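You operate a simulated robot arm through the tools that you are given. There is no shell and no other tool.

The job below is to be done with a simulated robot arm. You get a single attempt, and the scene is never put back.

JOB
Change the floor lamp's grey bulb for the white one and set the dimmer to low.
Fine: dimmer off and the bulb dark before you draw it; it ends in the empty holder.

It is judged by the outcome, as a careful person would: the job done as asked, and still so three seconds after it is handed in. It fails if anything else is knocked over, pushed out of place, dropped, spilled or broken.

ROBOT AND FRAMES
A 7-joint arm with a two-finger parallel gripper, fixed in place. Base frame: the origin is on the floor under the middle of its stand, x ahead of it, y to its left, z up. Readings come in mm, rad, newtons and seconds.
With the tool pointing down near the work surface it reaches from about 120 to 700 mm from the base axis. Its first joint turns from -2.007 to 2.007 rad. Payload 3.91 kg.
Tool frame: the origin (TCP) lies between the finger pads and is the grasp point; the fingertips stand 30 mm ahead of it; z points along the fingers, y is the line along which they close. Largest opening 110 mm; finger width 20, thickness 10; the body of the gripper, 48 by 112 mm, starts 55 mm behind the TCP.
Orientation is that of the tool frame in the base frame, as a unit quaternion [w, x, y, z]. With the fingers straight down and closing along the base's y, the tool's x points along the base's -x, its y along +y and its z along -z.

CONTROLS
- The arm moves only by the tool nudge_tool. Its argument "increments" is a list of rows, each an object (a shift or turn left out is 0, a gripper value left out holds the last) with "gripper": the opening, from 0 (shut) to 1 (fully open); "linear": the shift along the tool's x, y, z in mm, a list of three; "angular": the turn, a rotation vector about the tool's x, y, z in rad, a list of three. In form: [{"gripper": gripper, "linear": [dx, dy, dz], "angular": [rx, ry, rz]}, ...]. A call has 1 to 20 rows; each row shifts and turns the commanded pose from where the row before left it, along the tool's axes as they then stand. Rows are played at 5 a second. More than 50 mm and 0.15 rad between two rows, or a gripper value outside its range, and nothing of the call is played. Where a pose cannot be reached the arm comes as near as it can. A force on the tool above 40 N (or 10 N above the force at the start of the call, whichever is more), or a blocked arm, ends the call early, and 0.2 s more pass. The fingers move at their own pace (about 108 mm/s each) and stop on an object; they squeeze with about 33 N. The grip force told is the motor's: it shows also when the fingers shut on nothing. Time passes only in rows, and 0.2 s behind the last, so rows that do not move let the fingers close. The reply holds the time, the measured pose of the TCP, the force on the tool along the base axes, the opening and the grip force, in the units named above and with some noise, with the torque about the TCP (base axes, N m) and any sound that the robot's microphone picked up.
- Cameras (640 x 400 px; columns grow to the right, rows downward): "scene" is fixed at [402.9, 508.1, 1643.6]; the picture's right is [-0.89, -0.45, 0.00], its down [-0.27, 0.53, -0.81] and it looks along [0.36, -0.72, -0.59] (base axes); focal length 302 px, centre (320, 200). "wrist" rides on the gripper at [72, 17, -103] in the tool frame; the picture's right is [-0.23, 0.97, 0.00], its down [-0.76, -0.18, -0.62] and it looks along [-0.61, -0.14, 0.78] (tool axes); focal length 222 px, centre (320, 200). There is no depth. A picture from a camera that has moved, and an enlarged one, comes with that camera's place and axes in the base frame and with its lens. The place of the scene camera against the robot may be out by one fixed shift of up to 12 mm in any direction.
- get_image(camera): a new picture of that camera. No time passes.
- lift_body(by): slides the trunk up (or, below 0, down) by that many mm; the arm rides with it, the base frame stays. It gives what a move gives, with no picture.
- enlarge(camera, box): a new picture of the part [left, top, right, bottom] of that camera's present view, enlarged. No time passes.
- finish_job(): hands the job in; it is judged then, once.

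Places have to be worked out from the pictures, the camera data and where the tool is seen. Open the gripper and draw the arm clear of the work before you hand the job in, unless the task says otherwise.

The tools are called as name(argument=value, ...) on one line, values as JSON. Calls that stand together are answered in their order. nudge_tool: Moves the arm, as the interface text tells. Its arguments: {"type":"object","properties":{"increments":{"type":"array","items":{"type":"object","properties":{"gripper":{"type":"number"},"linear":{"type":"array","items":{"type":"number"}},"angular":{"type":"array","items":{"type":"number"}}}}}},"required":["increments"]} The other tools are called the same way: lift_body (by) moves the trunk up or down; get_image (camera) takes a picture; enlarge (camera, box) takes an enlarged picture of a part of a camera's view; finish_job () hands the job in.

At the start:

```text
clock: 0.0
tool_pos: [493.3, 160.8, 1482.0]
tcp_rot: [0.0, 0.0, 1.0, -0.001]
ft_force: [0.3, -0.3, 0.1]
wrist_torque: [-0.02, 0.0, 0.02]
width: 110.0
grasp_force: 0.0
trunk travel left (down, up): [-925.0, 65.0]
```

scene: 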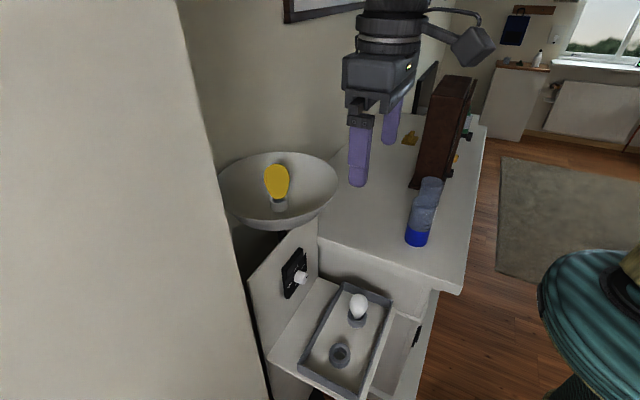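
wrist: 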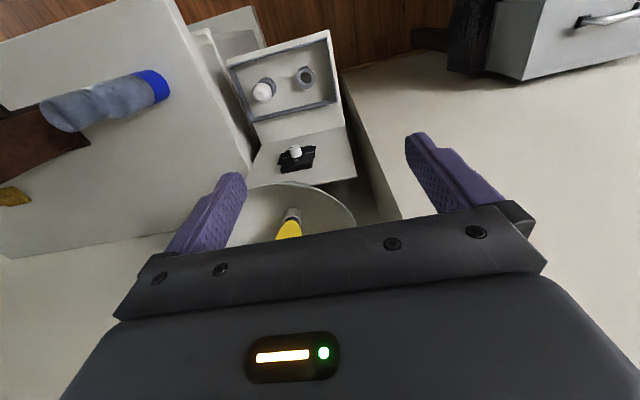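

I'll look closer at the lamp, the dimmer and the tray before moving anything.

enlarge(camera="scene", box=[200, 130, 360, 230])

enlarge(camera="scene", box=[240, 230, 440, 400])

enlarge(camera="wrist", box=[200, 20, 380, 250])

```text
4.00 times, centred on (280, 180) of scene
camera zoom: at [402.9, 508.1, 1643.6], right [-0.89, -0.45, 0.0], down [-0.27, 0.53, -0.81], along [0.36, -0.72, -0.59], focal length 1210 px, centre (480, 280)
```

zoom: 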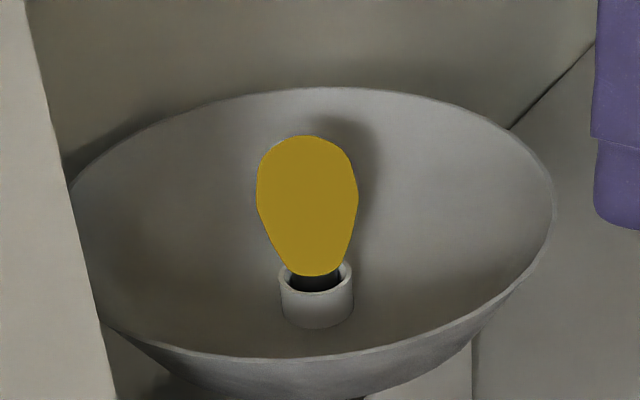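

```text
2.35 times, centred on (340, 315) of scene
camera zoom: at [402.9, 508.1, 1643.6], right [-0.89, -0.45, 0.0], down [-0.27, 0.53, -0.81], along [0.36, -0.72, -0.59], focal length 712 px, centre (273, -71)
```

zoom: 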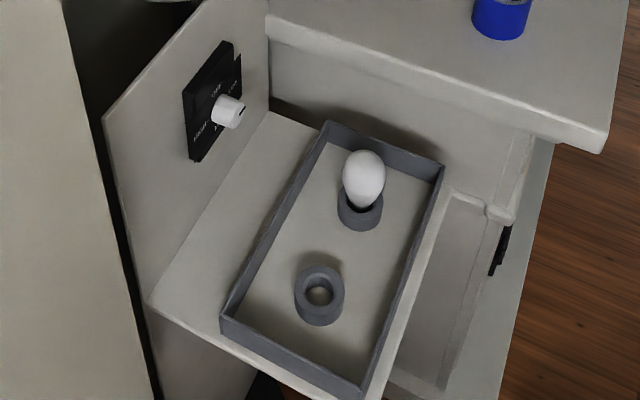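

```text
1.74 times, centred on (290, 135) of wrist
camera zoom: at [421.3, 177.6, 1585.8], right [0.23, 0.97, 0.0], down [0.76, -0.18, 0.62], along [0.61, -0.14, -0.78], focal length 386 px, centre (372, 313)
```

zoom: 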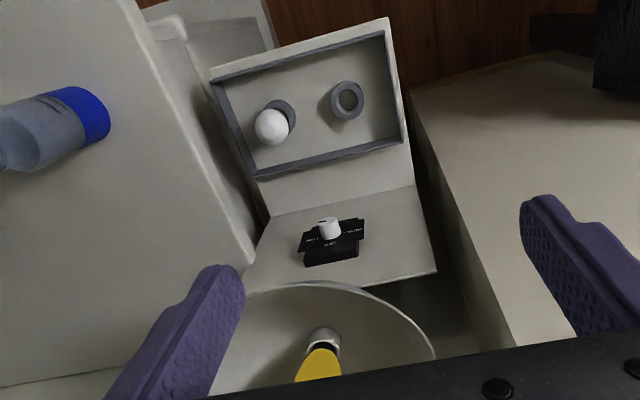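

The grey lamp bulb (lit yellow) looks to be near (745, 39, 1240). The dimmer is on a vertical plate near (693, 44, 985), and the tray has the white bulb at (539, -21) and the empty holder at (541, 107). I'll tilt the tool forward in free air to see the lamp and dimmer better.

nudge_tool(increments=[{"angular": [0, -0.14, 0]}, {"angular": [0, -0.14, 0]}, {"angular": [0, -0.14, 0]}, {}])

get_image(camera="wrist")

get_image(camera="scene")

```text
clock: 1.0
tool_pos: [495.2, 160.4, 1482.6]
tcp_rot: [0.209, 0.0, 0.978, 0.0]
ft_force: [0.5, -0.8, 0.4]
wrist_torque: [0.03, 0.01, 0.02]
width: 110.0
grasp_force: 0.0
trunk travel left (down, up): [-925.0, 65.0]
```

```text
taken
camera wrist: at [386.1, 177.9, 1546.7], right [0.21, 0.97, 0.09], down [0.44, -0.18, 0.88], along [0.87, -0.14, -0.47], focal length 222 px, centre (320, 200)
```

wrist: 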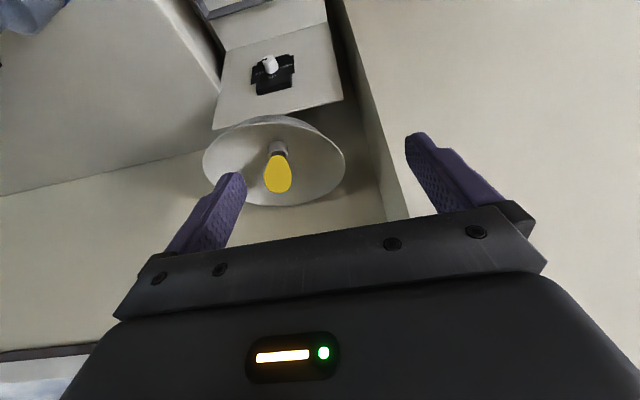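

```text
taken
```

scene: 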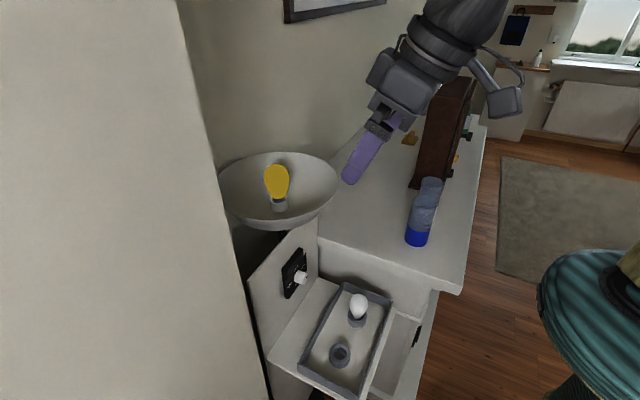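

The lamp socket triangulates to about (745, 39, 1216), and the bulb spans roughly z 1220–1315, rising above the bowl rim (about 1262). A tall block starts near x 700, y 248. I'll enlarge the dimmer in both views.

enlarge(camera="wrist", box=[235, 40, 315, 100])

enlarge(camera="scene", box=[275, 240, 325, 305])

```text
6.67 times, centred on (275, 70) of wrist
camera zoom: at [386.1, 177.9, 1546.7], right [0.21, 0.97, 0.09], down [0.44, -0.18, 0.88], along [0.87, -0.14, -0.47], focal length 1481 px, centre (620, 1067)
```

zoom: 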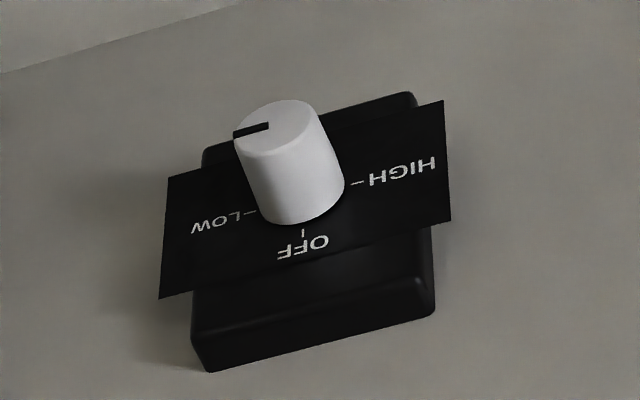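

```text
6.15 times, centred on (300, 272) of scene
camera zoom: at [402.9, 508.1, 1643.6], right [-0.89, -0.45, 0.0], down [-0.27, 0.53, -0.81], along [0.36, -0.72, -0.59], focal length 1861 px, centre (443, -246)
```

zoom: 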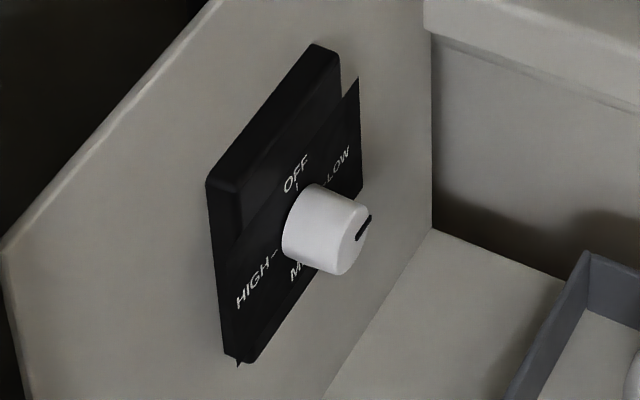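

The pointer sits toward LOW now (OFF on top, LOW on the -y side, HIGH on the +y side, MED at the bottom), and the knob face is near (681, 43, 977). I'll lower the trunk to bring the arm to knob height, staying at x≈495 in front of the bowl.

lift_body(by=-430)

get_image(camera="wrist")

get_image(camera="scene")

```text
refused: -430 is not a number from -400 to 400
```

```text
taken
camera wrist: at [386.1, 177.9, 1546.7], right [0.21, 0.97, 0.09], down [0.44, -0.18, 0.88], along [0.87, -0.14, -0.47], focal length 222 px, centre (320, 200)
```

wrist: 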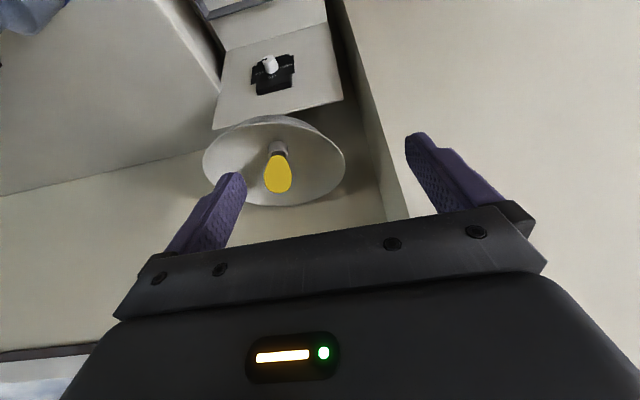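

```text
taken
```

scene: 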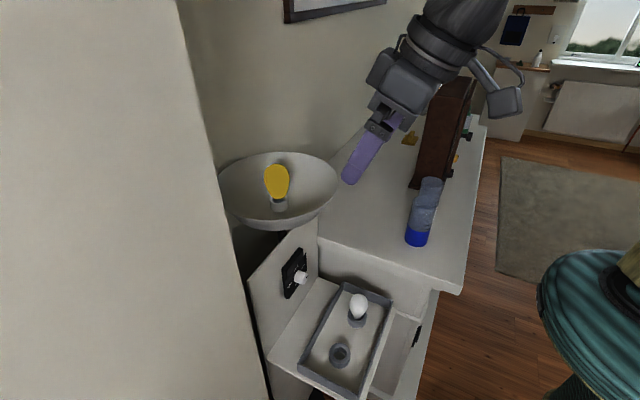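

The lift takes at most 400 mm per call, so I'll lower by 380 mm. The fingertips stay about 90 mm in front of the bowl rim.

lift_body(by=-380)

get_image(camera="wrist")

get_image(camera="scene")

```text
clock: 4.7
tool_pos: [491.6, 160.3, 1102.8]
tcp_rot: [0.209, -0.001, 0.978, 0.001]
ft_force: [-0.1, 0.3, 0.0]
wrist_torque: [-0.01, 0.0, 0.0]
width: 109.8
grasp_force: 0.1
trunk travel left (down, up): [-545.0, 445.0]
```

```text
taken
camera wrist: at [385.1, 177.4, 1167.3], right [0.21, 0.97, 0.09], down [0.44, -0.18, 0.88], along [0.87, -0.14, -0.47], focal length 222 px, centre (320, 200)
```

wrist: 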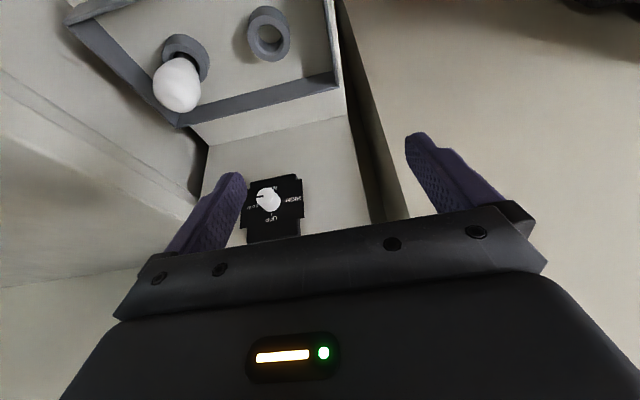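

```text
taken
```

scene: 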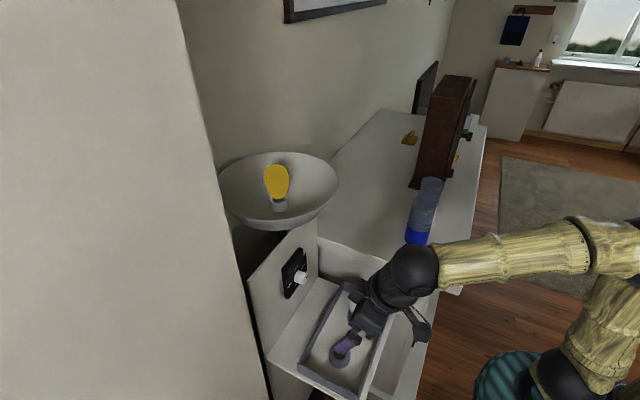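

Good, nothing was touched. I'll enlarge the dimmer and the tray from this nearer view to refine positions.

enlarge(camera="wrist", box=[225, 160, 325, 245])

enlarge(camera="wrist", box=[60, 0, 350, 150])

```text
4.71 times, centred on (275, 202) of wrist
camera zoom: at [385.1, 177.4, 1167.3], right [0.21, 0.97, 0.09], down [0.44, -0.18, 0.88], along [0.87, -0.14, -0.47], focal length 1045 px, centre (532, 188)
```

zoom: 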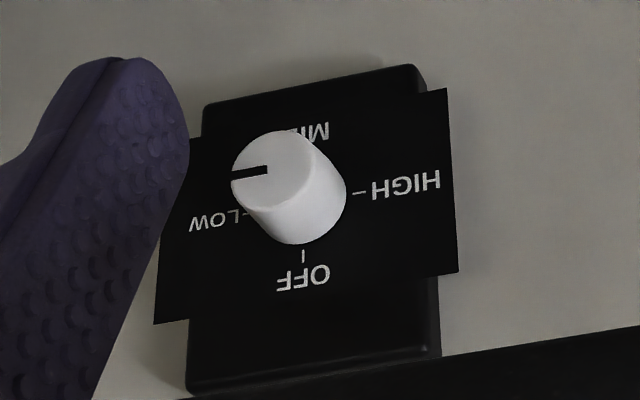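

```text
2.21 times, centred on (205, 75) of wrist
camera zoom: at [385.1, 177.4, 1167.3], right [0.21, 0.97, 0.09], down [0.44, -0.18, 0.88], along [0.87, -0.14, -0.47], focal length 490 px, centre (574, 476)
```

zoom: 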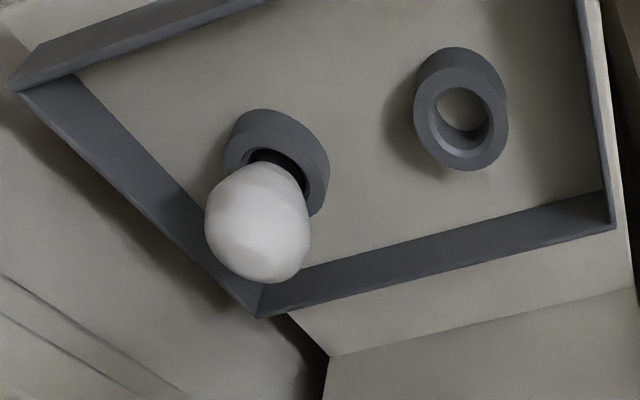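

Pointer clearly at LOW; knob face near (682, 40, 982). I'll rotate the tool to horizontal (pointing +x) here, in free space.

nudge_tool(increments=[{"angular": [0, -0.1437, 0]}, {"angular": [0, -0.1437, 0]}, {"angular": [0, -0.1437, 0]}, {"angular": [0, -0.1437, 0]}, {"angular": [0, -0.1437, 0]}, {"angular": [0, -0.1437, 0]}, {"angular": [0, -0.1437, 0]}, {"angular": [0, -0.1437, 0]}, {}, {}])

get_image(camera="wrist")

get_image(camera="scene")

```text
clock: 6.9
tool_pos: [492.6, 160.5, 1102.6]
tcp_rot: [0.706, 0.001, 0.708, -0.001]
ft_force: [0.5, -0.3, -0.2]
wrist_torque: [0.01, -0.03, 0.01]
width: 110.2
grasp_force: 0.0
trunk travel left (down, up): [-545.0, 445.0]
```

```text
taken
camera wrist: at [390.0, 177.6, 1030.1], right [0.0, 0.97, 0.23], down [-0.62, -0.18, 0.76], along [0.78, -0.14, 0.61], focal length 222 px, centre (320, 200)
```

wrist: 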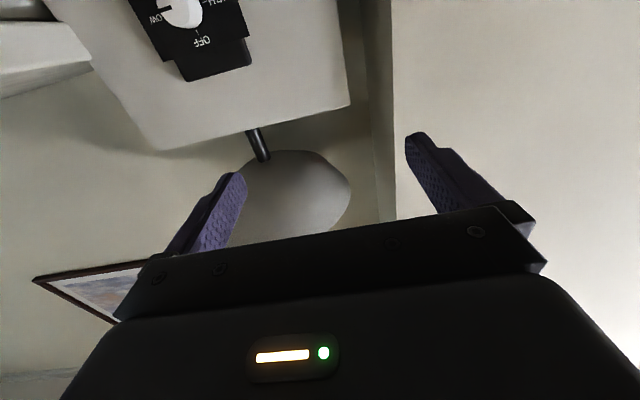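

```text
taken
```

scene: 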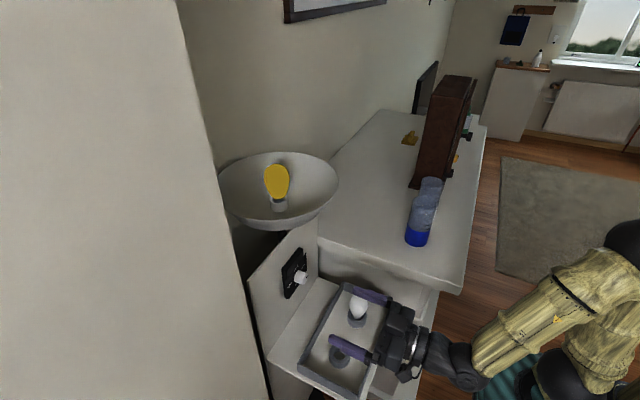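

The tool is now horizontal. I'll roll it +90° about its axis (camera to the +y side) so the later quarter turn to OFF goes back to zero roll and keeps the camera clear of the white bulb.

nudge_tool(increments=[{"angular": [0, 0, 0.1428]}, {"angular": [0, 0, 0.1428]}, {"angular": [0, 0, 0.1428]}, {"angular": [0, 0, 0.1428]}, {"angular": [0, 0, 0.1428]}, {"angular": [0, 0, 0.1428]}, {"angular": [0, 0, 0.1428]}, {"angular": [0, 0, 0.1428]}, {"angular": [0, 0, 0.1428]}, {"angular": [0, 0, 0.1428]}, {"angular": [0, 0, 0.1428]}, {}, {}])

get_image(camera="wrist")

get_image(camera="scene")

```text
clock: 9.9
tool_pos: [496.4, 156.4, 1136.4]
tcp_rot: [0.521, 0.476, 0.493, 0.509]
ft_force: [0.4, 0.4, -0.3]
wrist_torque: [-0.01, -0.02, 0.04]
width: 110.3
grasp_force: 0.0
out of reach, approached as far as the arm can: row 10, 11
trunk travel left (down, up): [-545.0, 445.0]
stopped in row 13: the arm was blocked; the commanded pose is now the measured one
```

```text
taken
camera wrist: at [392.6, 228.9, 1145.4], right [-0.06, -0.2, 0.98], down [-0.61, -0.77, -0.19], along [0.79, -0.61, -0.07], focal length 222 px, centre (320, 200)
```

wrist: 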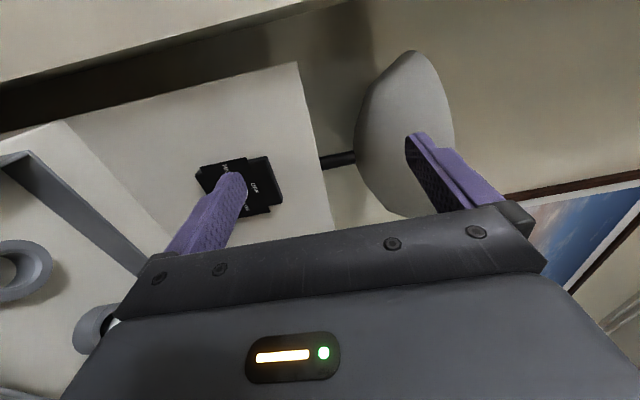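

```text
taken
```

scene: 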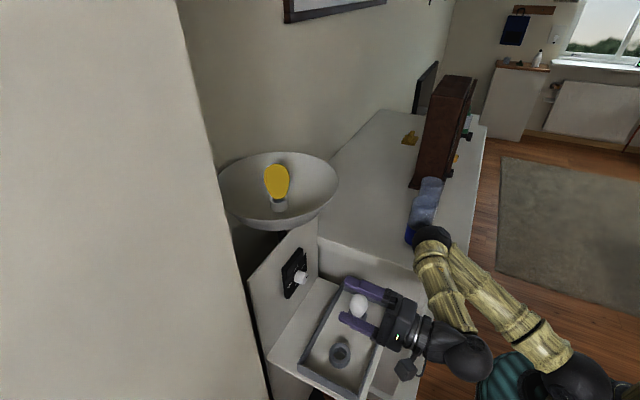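

The roll hit a limit and the elbow swung up toward the bottle on the cabinet. I'll check the bottle before moving back.

enlarge(camera="scene", box=[360, 150, 500, 280])

```text
3.08 times, centred on (430, 215) of scene
camera zoom: at [402.9, 508.1, 1643.6], right [-0.89, -0.45, 0.0], down [-0.27, 0.53, -0.81], along [0.36, -0.72, -0.59], focal length 931 px, centre (-18, 154)
```

zoom: 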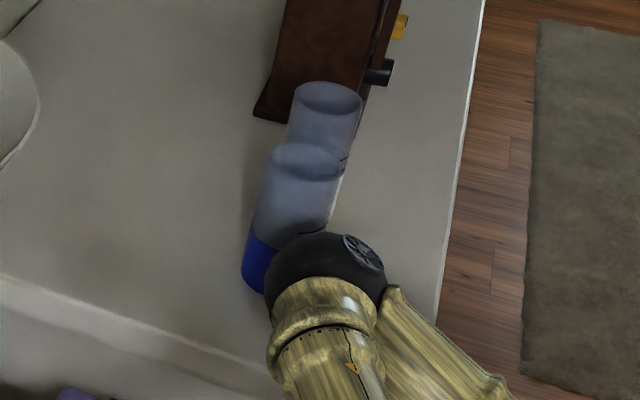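

The bottle is still where it was. I'll roll back slowly, undoing the same path, and watch the elbow.

nudge_tool(increments=[{"angular": [0, 0, -0.12]}, {"angular": [0, 0, -0.12]}, {"angular": [0, 0, -0.12]}, {}])

get_image(camera="scene")

```text
clock: 10.9
tool_pos: [508.2, 154.0, 1122.4]
tcp_rot: [0.595, 0.389, 0.577, 0.403]
ft_force: [0.2, 0.0, -0.1]
wrist_torque: [-0.03, -0.04, -0.03]
width: 109.9
grasp_force: 0.1
trunk travel left (down, up): [-545.0, 445.0]
```

```text
taken
```

scene: 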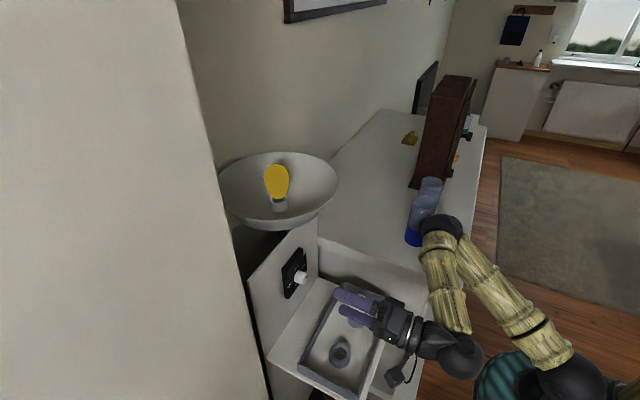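

The elbow is receding from the bottle as I roll back. Continuing to roll to near zero.

nudge_tool(increments=[{"angular": [0, 0, -0.13]}, {"angular": [0, 0, -0.13]}, {"angular": [0, 0, -0.13]}, {"angular": [0, 0, -0.13]}, {"angular": [0, 0, -0.13]}, {}])

get_image(camera="scene")

```text
clock: 12.3
tool_pos: [507.4, 154.2, 1122.6]
tcp_rot: [0.693, 0.184, 0.67, 0.193]
ft_force: [-0.1, 0.1, -0.1]
wrist_torque: [-0.01, -0.01, 0.01]
width: 109.7
grasp_force: 0.1
trunk travel left (down, up): [-545.0, 445.0]
```

```text
taken
```

scene: 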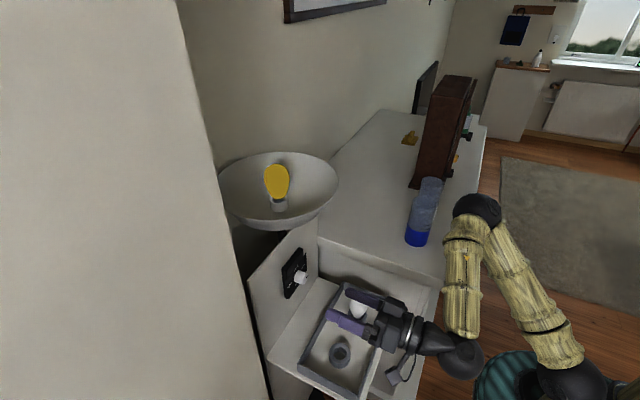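

The elbow now sits above the cabinet corner. I'll level the tool, roll to zero, and pull back a bit so I can then raise the trunk. With a higher shoulder the elbow stays well above the bottle and cabinet.

nudge_tool(increments=[{"angular": [0.0177, 0.0295, 0]}, {"angular": [0, 0, -0.135]}, {"angular": [0, 0, -0.135]}, {"angular": [0, 0, -0.135]}, {"angular": [0, 0, -0.135]}, {"linear": [0, -20, -30]}, {"linear": [0, -20, -30]}, {}])

get_image(camera="scene")

```text
clock: 14.1
tool_pos: [455.0, 119.2, 1129.4]
tcp_rot: [0.707, -0.001, 0.707, 0.002]
ft_force: [0.3, 0.1, 1.3]
wrist_torque: [0.02, 0.0, 0.0]
width: 110.0
grasp_force: 0.1
out of reach, approached as far as the arm can: row 7
trunk travel left (down, up): [-545.0, 445.0]
```

```text
taken
```

scene: 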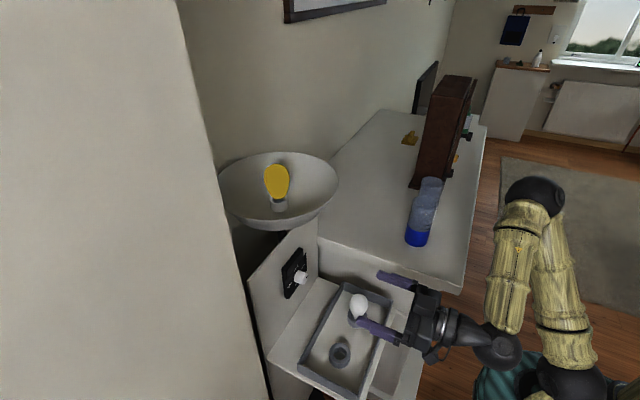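

Elbow is now well clear. I'll raise the trunk 250 mm (TCP at x≈455, well in front of the bowl), then lower the hand relative to it.

lift_body(by=250)

nudge_tool(increments=[{"linear": [40, 0, 5]}, {"linear": [40, 0, 5]}, {"linear": [40, 0, 5]}, {"linear": [40, 0, 5]}, {"linear": [40, 0, 5]}, {"linear": [40, 0, 5]}, {}])

get_image(camera="scene")

```text
clock: 16.6
tool_pos: [455.9, 119.6, 1380.1]
tcp_rot: [0.707, -0.001, 0.707, 0.002]
ft_force: [-0.3, -0.2, 0.5]
wrist_torque: [0.01, 0.0, 0.02]
width: 110.1
grasp_force: 0.0
trunk travel left (down, up): [-795.0, 195.0]
```

```text
clock: 18.2
tool_pos: [517.6, 139.1, 1155.8]
tcp_rot: [0.707, 0.0, 0.707, 0.003]
ft_force: [0.0, -0.5, 0.4]
wrist_torque: [-0.01, -0.01, 0.02]
width: 110.2
grasp_force: 0.1
out of reach, approached as far as the arm can: row 1, 2, 3
trunk travel left (down, up): [-795.0, 195.0]
```

```text
taken
```

scene: 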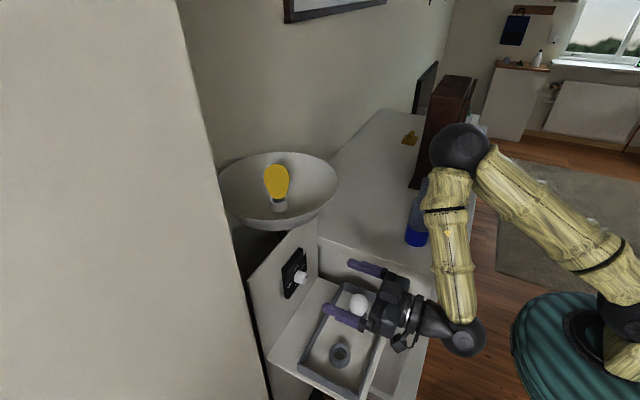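

The arm seems not to have settled at the commanded place; I'll let it settle with idle rows and read again.

nudge_tool(increments=[{}, {}, {}])

```text
clock: 19.1
tool_pos: [518.8, 139.5, 1156.0]
tcp_rot: [0.707, -0.002, 0.707, 0.001]
ft_force: [-0.2, 0.0, -0.1]
wrist_torque: [0.01, -0.03, -0.01]
width: 110.0
grasp_force: 0.1
trunk travel left (down, up): [-795.0, 195.0]
```

Settled at (519, 139, 1156) with the elbow high above the bottle. Now I'll bring the hand down to knob height, still ~90 mm short of the knob.

nudge_tool(increments=[{"linear": [34.8, -19.8, 10]}, {"linear": [34.8, -19.8, 10]}, {"linear": [34.8, -19.8, 10]}, {"linear": [34.8, -19.8, 10]}, {"linear": [34.8, -19.8, 10]}, {}])

get_image(camera="scene")

get_image(camera="wrist")

```text
clock: 20.4
tool_pos: [554.5, 120.9, 1002.6]
tcp_rot: [0.706, 0.002, 0.708, -0.006]
ft_force: [-0.5, -1.1, -1.2]
wrist_torque: [0.0, -0.01, 0.01]
width: 109.8
grasp_force: 0.1
out of reach, approached as far as the arm can: row 2, 3, 4, 5
trunk travel left (down, up): [-795.0, 195.0]
```

```text
taken
```

scene: 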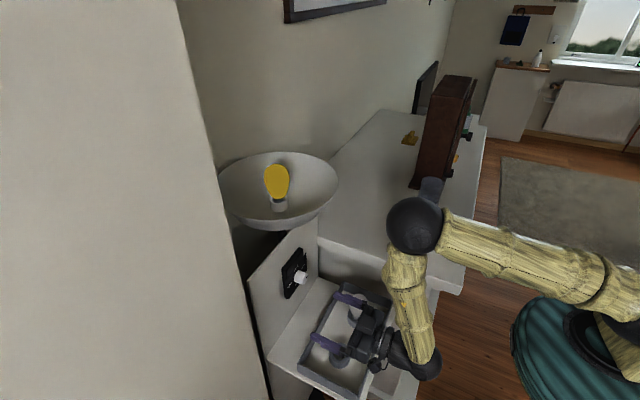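

```text
taken
camera wrist: at [451.1, 139.5, 930.2], right [0.01, 0.98, 0.22], down [-0.62, -0.16, 0.77], along [0.78, -0.15, 0.6], focal length 222 px, centre (320, 200)
```

wrist: 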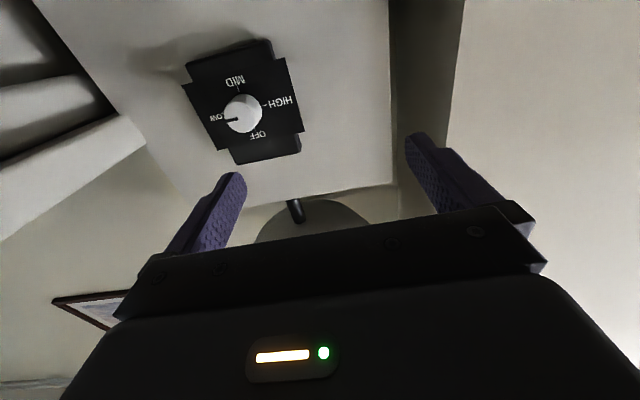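

The wrist is hitting its bend limit and the elbow is leaning over toward the bottle because the shoulder is too high. I'll raise the hand back up, then lower the trunk so the forearm points forward and the elbow sits behind.

nudge_tool(increments=[{"linear": [-40, 0, -5]}, {"linear": [-40, 0, -8]}, {"linear": [-40, 0, -8]}, {"linear": [-40, 0, -8]}, {"linear": [-40, 0, -8]}, {"linear": [-40, 0, -8]}, {"linear": [-40, 0, -8]}, {"linear": [-40, 0, -8]}, {}])

get_image(camera="scene")

```text
clock: 22.4
tool_pos: [501.3, 124.3, 1321.8]
tcp_rot: [0.706, -0.001, 0.708, 0.002]
ft_force: [0.9, 0.1, 0.1]
wrist_torque: [0.01, 0.01, -0.02]
width: 109.8
grasp_force: 0.1
out of reach, approached as far as the arm can: row 6
trunk travel left (down, up): [-795.0, 195.0]
```

```text
taken
```

scene: 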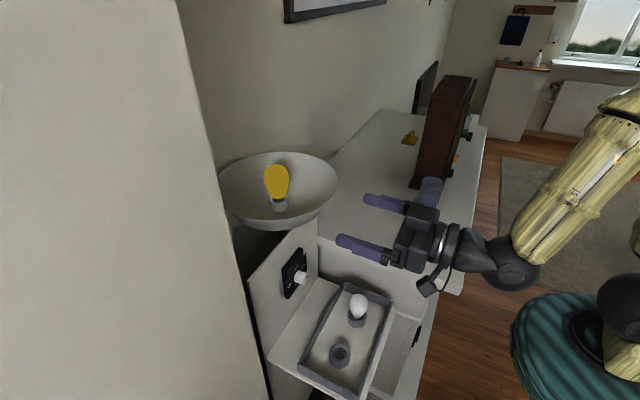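

The elbow is now back behind. Lowering the trunk by 340 mm brings the TCP to about (501, 124, 982), over the empty half of the tray with >100 mm clearance.

lift_body(by=-340)

get_image(camera="scene")

get_image(camera="wrist")

```text
clock: 25.8
tool_pos: [500.5, 125.5, 982.9]
tcp_rot: [0.707, 0.0, 0.707, 0.002]
ft_force: [0.3, -1.0, 0.1]
wrist_torque: [-0.01, 0.01, -0.04]
width: 110.1
grasp_force: 0.0
trunk travel left (down, up): [-455.0, 535.0]
```

```text
taken
```

scene: 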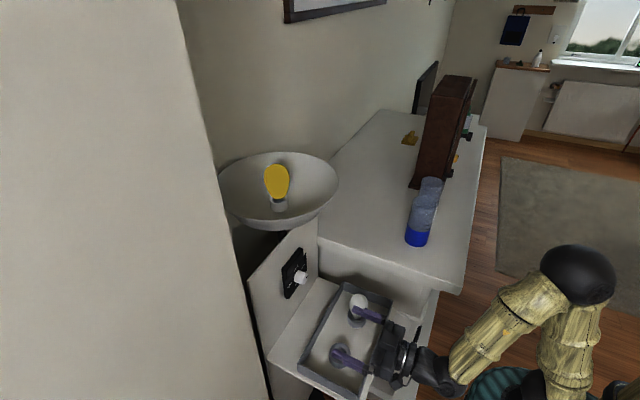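

```text
taken
camera wrist: at [397.3, 142.2, 910.8], right [0.0, 0.97, 0.23], down [-0.62, -0.18, 0.76], along [0.78, -0.14, 0.61], focal length 222 px, centre (320, 200)
```

wrist: 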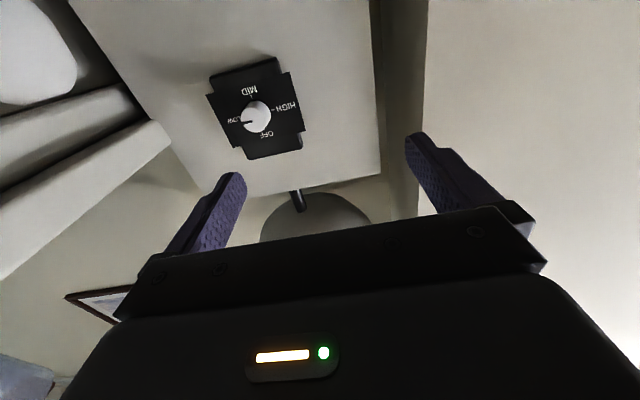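

Much better posture. I'll enlarge the dimmer here to refine the knob axis from this new viewpoint before approaching.

enlarge(camera="wrist", box=[200, 50, 320, 165])

```text
3.48 times, centred on (260, 108) of wrist
camera zoom: at [397.3, 142.2, 910.8], right [0.0, 0.97, 0.23], down [-0.62, -0.18, 0.76], along [0.78, -0.14, 0.61], focal length 773 px, centre (529, 522)
```

zoom: 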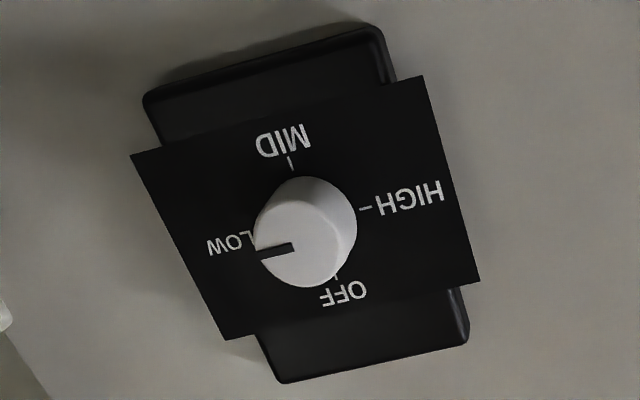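

Two wrist views now agree on the knob face centre at (680, 38, 986). I'll test a +45° roll in this posture, watching where the elbow goes.

nudge_tool(increments=[{"angular": [0, 0, 0.13]}, {"angular": [0, 0, 0.13]}, {"angular": [0, 0, 0.13]}, {"angular": [0, 0, 0.13]}, {"angular": [0, 0, 0.13]}, {"angular": [0, 0, 0.135]}, {}])

get_image(camera="scene")

```text
clock: 27.4
tool_pos: [499.6, 124.9, 984.1]
tcp_rot: [0.652, 0.271, 0.654, 0.272]
ft_force: [0.0, -0.4, -0.1]
wrist_torque: [0.02, 0.01, -0.02]
width: 109.9
grasp_force: 0.1
trunk travel left (down, up): [-455.0, 535.0]
```

```text
taken
```

scene: 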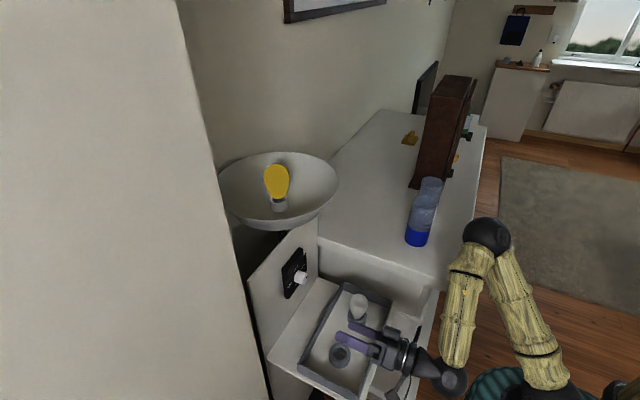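

The +roll is achieved by swinging the elbow, so that wrist joint is at its limit on this side. I'll roll the other way to -180° (camera on top), which should leave the elbow still and keep the camera away from the white bulb.

nudge_tool(increments=[{"angular": [0, 0, -0.13]}, {"angular": [0, 0, -0.13]}, {"angular": [0, 0, -0.13]}, {"angular": [0, 0, -0.13]}, {"angular": [0, 0, -0.13]}, {"angular": [0, 0, -0.135]}, {"angular": [0, 0, -0.14]}, {"angular": [0, 0, -0.14]}, {"angular": [0, 0, -0.14]}, {"angular": [0, 0, -0.14]}, {"angular": [0, 0, -0.14]}, {"angular": [0, 0, -0.14]}, {}])

get_image(camera="scene")

```text
clock: 30.2
tool_pos: [501.1, 125.5, 982.8]
tcp_rot: [0.646, -0.29, 0.645, -0.287]
ft_force: [0.1, -0.4, -0.2]
wrist_torque: [0.02, 0.01, 0.0]
width: 110.0
grasp_force: 0.0
trunk travel left (down, up): [-455.0, 535.0]
```

```text
taken
```

scene: 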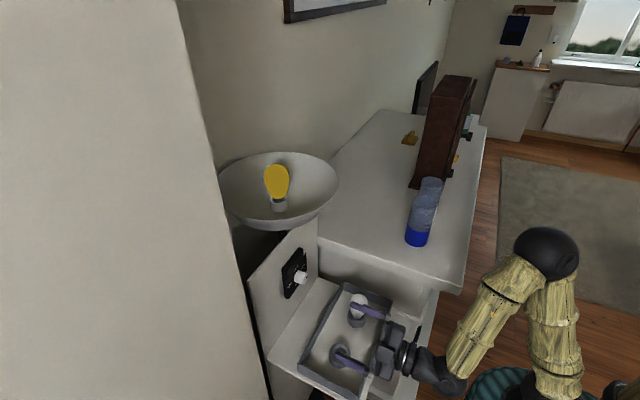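

The elbow stays back. Continue rolling to -180°.

nudge_tool(increments=[{"angular": [0, 0, -0.1436]}, {"angular": [0, 0, -0.1436]}, {"angular": [0, 0, -0.1436]}, {"angular": [0, 0, -0.1436]}, {"angular": [0, 0, -0.1436]}, {"angular": [0, 0, -0.1436]}, {"angular": [0, 0, -0.1436]}, {"angular": [0, 0, -0.1436]}, {"angular": [0, 0, -0.1436]}, {"angular": [0, 0, -0.1436]}, {"angular": [0, 0, -0.1436]}, {"angular": [0, 0, -0.1436]}, {"angular": [0, 0, -0.1436]}, {"angular": [0, 0, -0.1436]}, {"angular": [0, 0, -0.1436]}, {"angular": [0, 0, -0.1436]}, {}])

get_image(camera="scene")

get_image(camera="wrist")

```text
clock: 33.8
tool_pos: [498.8, 125.2, 983.7]
tcp_rot: [-0.003, 0.707, 0.0, 0.707]
ft_force: [0.6, 0.2, 0.3]
wrist_torque: [0.02, -0.05, -0.01]
width: 110.1
grasp_force: 0.2
trunk travel left (down, up): [-455.0, 535.0]
```

```text
taken
```

scene: 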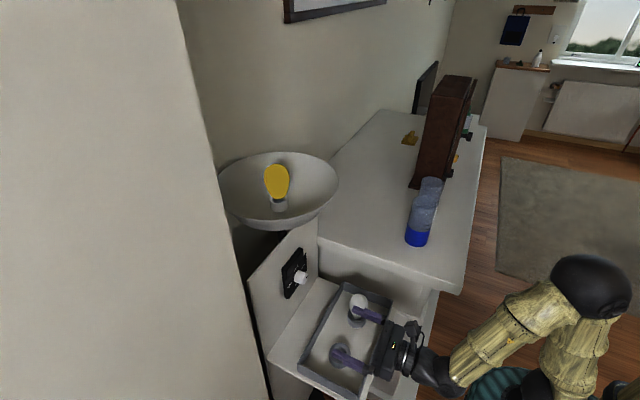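

```text
taken
camera wrist: at [397.5, 108.0, 1055.4], right [0.0, -0.97, -0.23], down [-0.62, 0.18, -0.76], along [0.78, 0.15, -0.61], focal length 222 px, centre (320, 200)
```

wrist: 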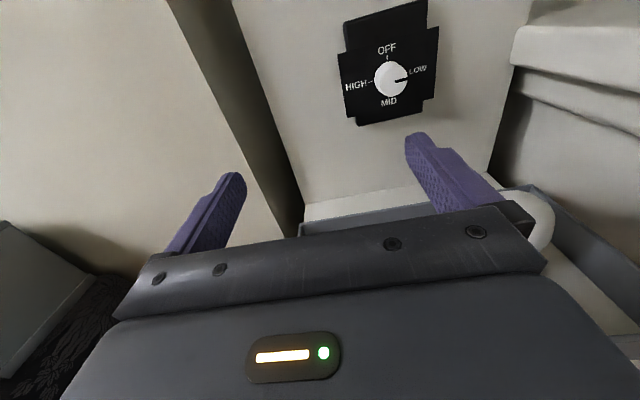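

Now the camera is on top and the view is upright: knob pointer at LOW (right), OFF at top. I'll line up with the knob axis at x≈600 and partly close the fingers.

nudge_tool(increments=[{"linear": [0.6, 21.8, 25], "gripper": 1}, {"linear": [0.6, 21.8, 25], "gripper": 1}, {"linear": [0.6, 21.8, 25], "gripper": 0.7}, {"linear": [0.5, 21.8, 25], "gripper": 0.6}, {}, {}])

get_image(camera="wrist")

get_image(camera="scene")

```text
clock: 35.2
tool_pos: [600.2, 37.7, 985.9]
tcp_rot: [-0.004, 0.707, 0.0, 0.707]
ft_force: [0.3, -0.5, -0.2]
wrist_torque: [0.01, -0.04, 0.04]
width: 65.9
grasp_force: 0.0
trunk travel left (down, up): [-455.0, 535.0]
```

```text
taken
camera wrist: at [497.3, 21.0, 1057.9], right [0.0, -0.97, -0.23], down [-0.62, 0.18, -0.76], along [0.78, 0.15, -0.61], focal length 222 px, centre (320, 200)
```

wrist: 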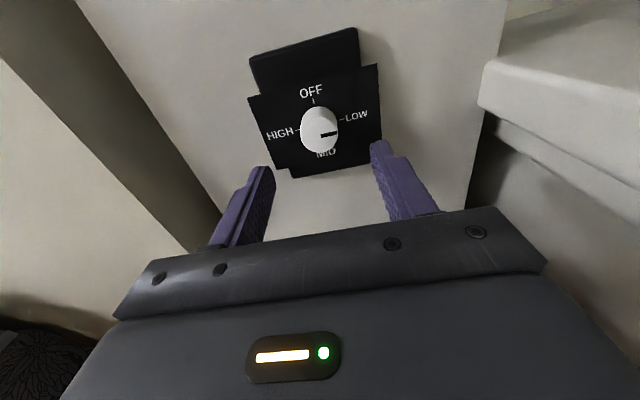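

```text
taken
```

scene: 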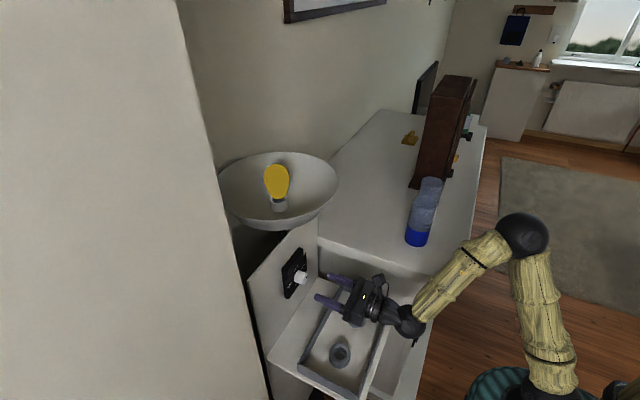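

The knob face is at about pixel (320, 131), matching the predicted (320, 133), so alignment is good to about 2 mm. I'll roll +45° so the quarter turn is centred, then check.

nudge_tool(increments=[{"angular": [0, 0, 0.131]}, {"angular": [0, 0, 0.131]}, {"angular": [0, 0, 0.131]}, {"angular": [0, 0, 0.131]}, {"angular": [0, 0, 0.131]}, {"angular": [0, 0, 0.13]}, {}])

get_image(camera="wrist")

get_image(camera="scene")

```text
clock: 36.8
tool_pos: [601.2, 39.3, 985.4]
tcp_rot: [-0.274, 0.653, -0.272, 0.651]
ft_force: [-0.2, -0.1, 0.3]
wrist_torque: [0.01, 0.01, 0.02]
width: 65.9
grasp_force: 0.0
trunk travel left (down, up): [-455.0, 535.0]
```

```text
taken
camera wrist: at [498.2, -24.9, 1023.8], right [0.0, -0.52, -0.85], down [-0.63, 0.66, -0.41], along [0.78, 0.54, -0.33], focal length 222 px, centre (320, 200)
```

wrist: 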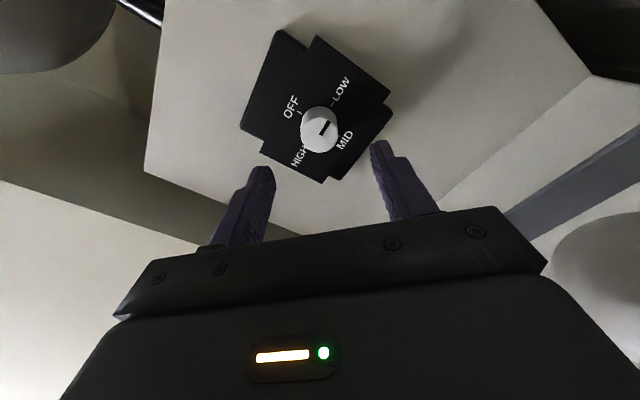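

```text
taken
```

scene: 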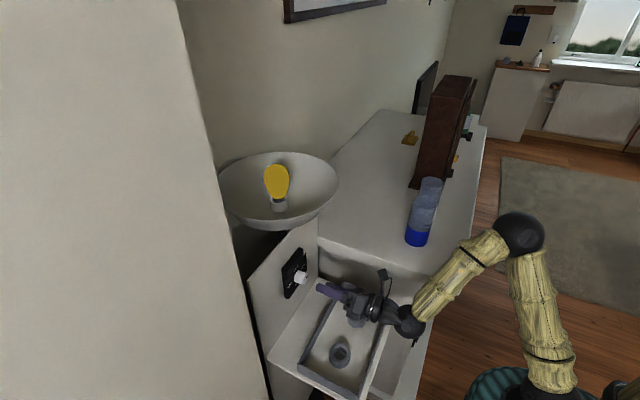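

Roll works without the elbow moving. Fingers straddle the knob symmetrically; I'll advance 62 mm so the tips end ~6 mm short of the label plate.

nudge_tool(increments=[{"linear": [0, 0, 22]}, {"linear": [0, 0, 22]}, {"linear": [0, 0, 12]}, {"linear": [0, 0, 6]}, {}])

get_image(camera="wrist")

enlarge(camera="scene", box=[260, 220, 440, 350])

```text
clock: 38.0
tool_pos: [663.3, 38.7, 985.3]
tcp_rot: [-0.274, 0.654, -0.271, 0.651]
ft_force: [0.1, 0.2, 0.0]
wrist_torque: [-0.03, 0.01, -0.06]
width: 66.0
grasp_force: 0.1
trunk travel left (down, up): [-455.0, 535.0]
```

```text
taken
camera wrist: at [560.3, -24.4, 1023.9], right [0.0, -0.52, -0.85], down [-0.63, 0.66, -0.41], along [0.78, 0.53, -0.33], focal length 222 px, centre (320, 200)
```

wrist: 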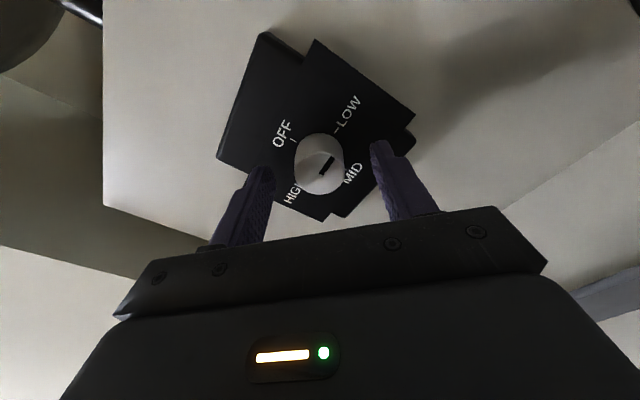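

```text
3.08 times, centred on (350, 285) of scene
camera zoom: at [402.9, 508.1, 1643.6], right [-0.89, -0.45, 0.0], down [-0.27, 0.53, -0.81], along [0.36, -0.72, -0.59], focal length 931 px, centre (228, -62)
```

zoom: 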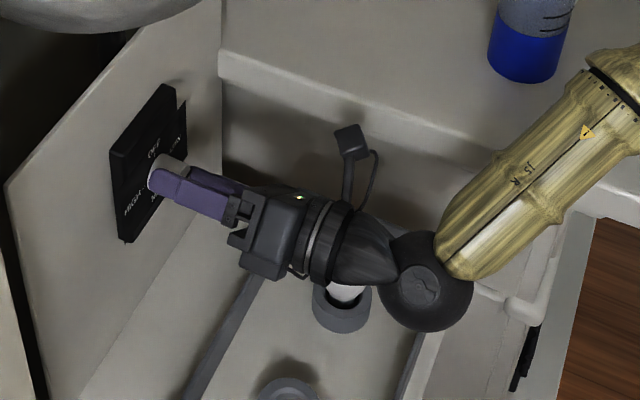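

Fingers straddle the knob, tips ~7 mm from the label plate. Closing on the knob now.

nudge_tool(increments=[{"gripper": 0.4}, {"gripper": 0.2}, {"gripper": 0.2}, {"gripper": 0.2}])

get_image(camera="wrist")

```text
clock: 39.0
tool_pos: [663.3, 39.3, 985.7]
tcp_rot: [-0.274, 0.653, -0.27, 0.652]
ft_force: [2.6, 1.6, 2.4]
wrist_torque: [0.01, 0.02, 0.16]
width: 32.9
grasp_force: 45.2
trunk travel left (down, up): [-455.0, 535.0]
```

```text
taken
camera wrist: at [560.2, -24.2, 1024.1], right [0.0, -0.52, -0.85], down [-0.63, 0.66, -0.41], along [0.78, 0.53, -0.33], focal length 222 px, centre (320, 200)
```

wrist: 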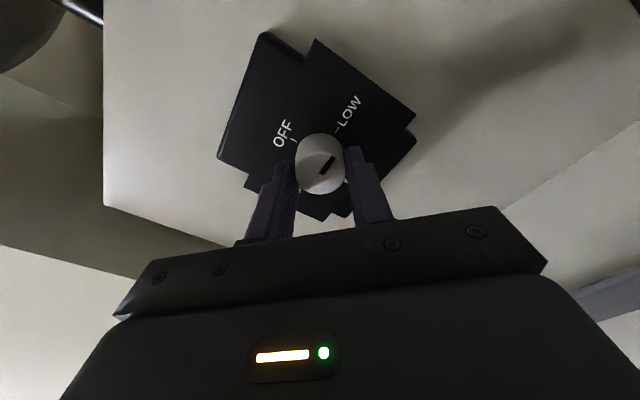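

Knob gripped (32.9 mm) with only small side force, so it's centred. Turning counter-clockwise (toward OFF): first half.

nudge_tool(increments=[{"angular": [0, 0, -0.131]}, {"angular": [0, 0, -0.131]}, {"angular": [0, 0, -0.131]}, {"angular": [0, 0, -0.131]}, {"angular": [0, 0, -0.131]}, {"angular": [0, 0, -0.13]}, {}])

get_image(camera="wrist")

get_image(camera="scene")

```text
clock: 40.6
tool_pos: [662.3, 39.3, 985.0]
tcp_rot: [-0.003, 0.707, 0.001, 0.707]
ft_force: [4.7, 5.3, 8.8]
wrist_torque: [0.02, 0.11, 0.2]
width: 32.6
grasp_force: 45.2
trunk travel left (down, up): [-455.0, 535.0]
```

```text
taken
camera wrist: at [559.9, 22.3, 1057.6], right [0.01, -0.97, -0.23], down [-0.62, 0.18, -0.76], along [0.78, 0.15, -0.61], focal length 222 px, centre (320, 200)
```

wrist: 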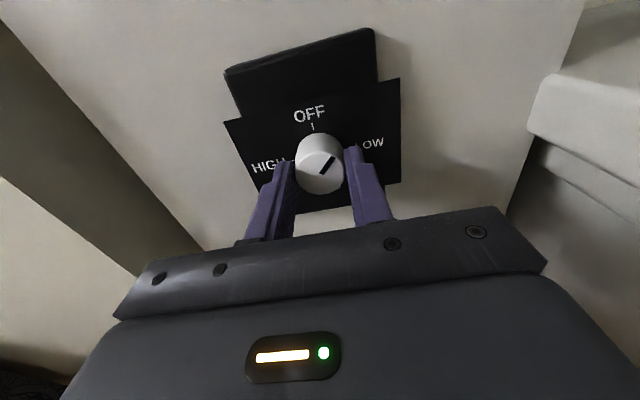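

```text
taken
```

scene: 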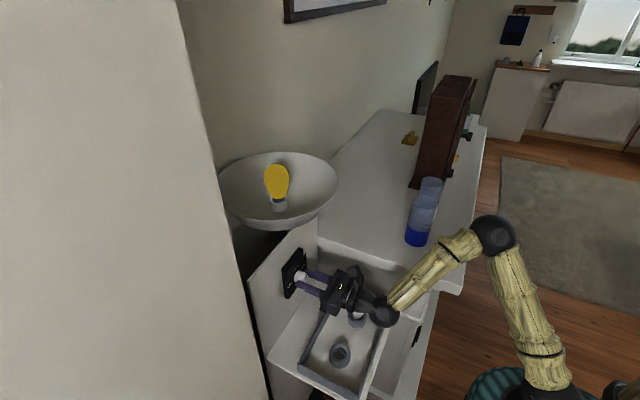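

The knob has turned 45° with moderate side force. Continuing the second half to OFF.

nudge_tool(increments=[{"angular": [0, 0, -0.131]}, {"angular": [0, 0, -0.131]}, {"angular": [0, 0, -0.131]}, {"angular": [0, 0, -0.131]}, {"angular": [0, 0, -0.131]}, {"angular": [0, 0, -0.13]}, {}])

get_image(camera="wrist")

get_image(camera="scene")

```text
clock: 42.2
tool_pos: [663.1, 39.6, 985.6]
tcp_rot: [0.268, 0.653, 0.272, 0.654]
ft_force: [8.4, 6.2, 7.8]
wrist_torque: [0.13, -0.09, -0.05]
width: 32.5
grasp_force: 44.9
trunk travel left (down, up): [-455.0, 535.0]
```

```text
taken
camera wrist: at [559.6, 78.7, 1048.5], right [0.0, -0.85, 0.53], down [-0.62, -0.41, -0.67], along [0.78, -0.32, -0.53], focal length 222 px, centre (320, 200)
```

wrist: 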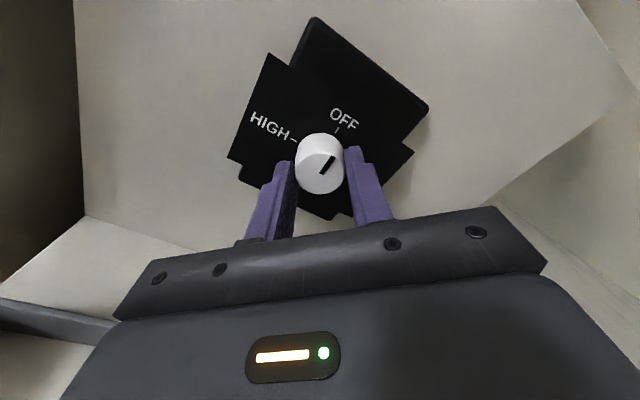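

```text
taken
```

scene: 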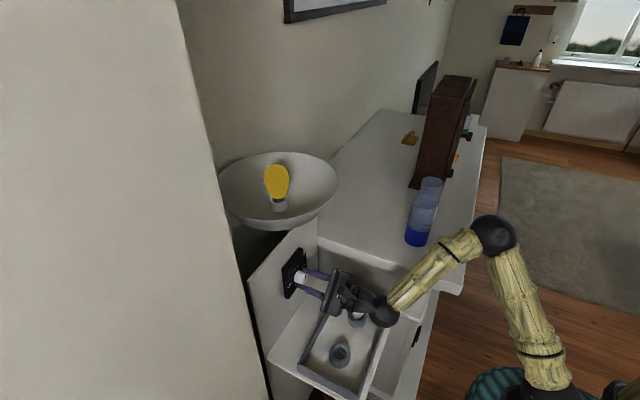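

The pointer should be near OFF but the bulb still looks lit; enlarging both to check.

enlarge(camera="wrist", box=[240, 80, 400, 220])

enlarge(camera="scene", box=[200, 130, 360, 230])

```text
2.86 times, centred on (320, 150) of wrist
camera zoom: at [559.6, 78.7, 1048.5], right [0.0, -0.85, 0.53], down [-0.62, -0.41, -0.67], along [0.78, -0.32, -0.53], focal length 635 px, centre (320, 343)
```

zoom: 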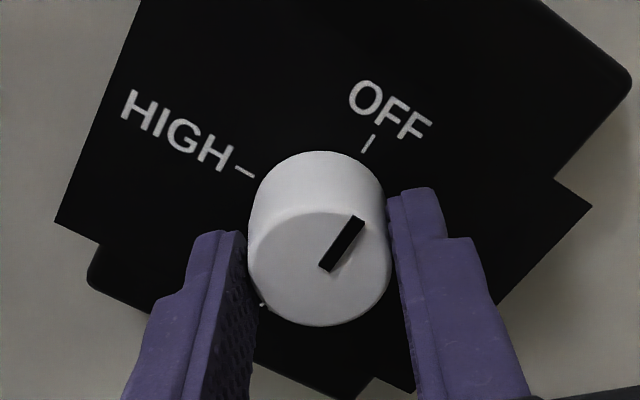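

```text
4.00 times, centred on (280, 180) of scene
camera zoom: at [402.9, 508.1, 1643.6], right [-0.89, -0.45, 0.0], down [-0.27, 0.53, -0.81], along [0.36, -0.72, -0.59], focal length 1210 px, centre (480, 280)
```

zoom: 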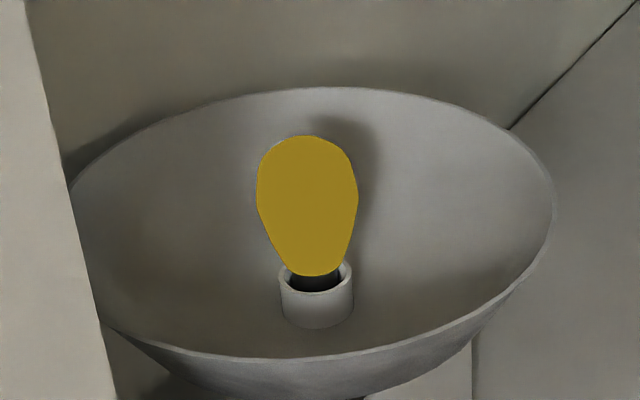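

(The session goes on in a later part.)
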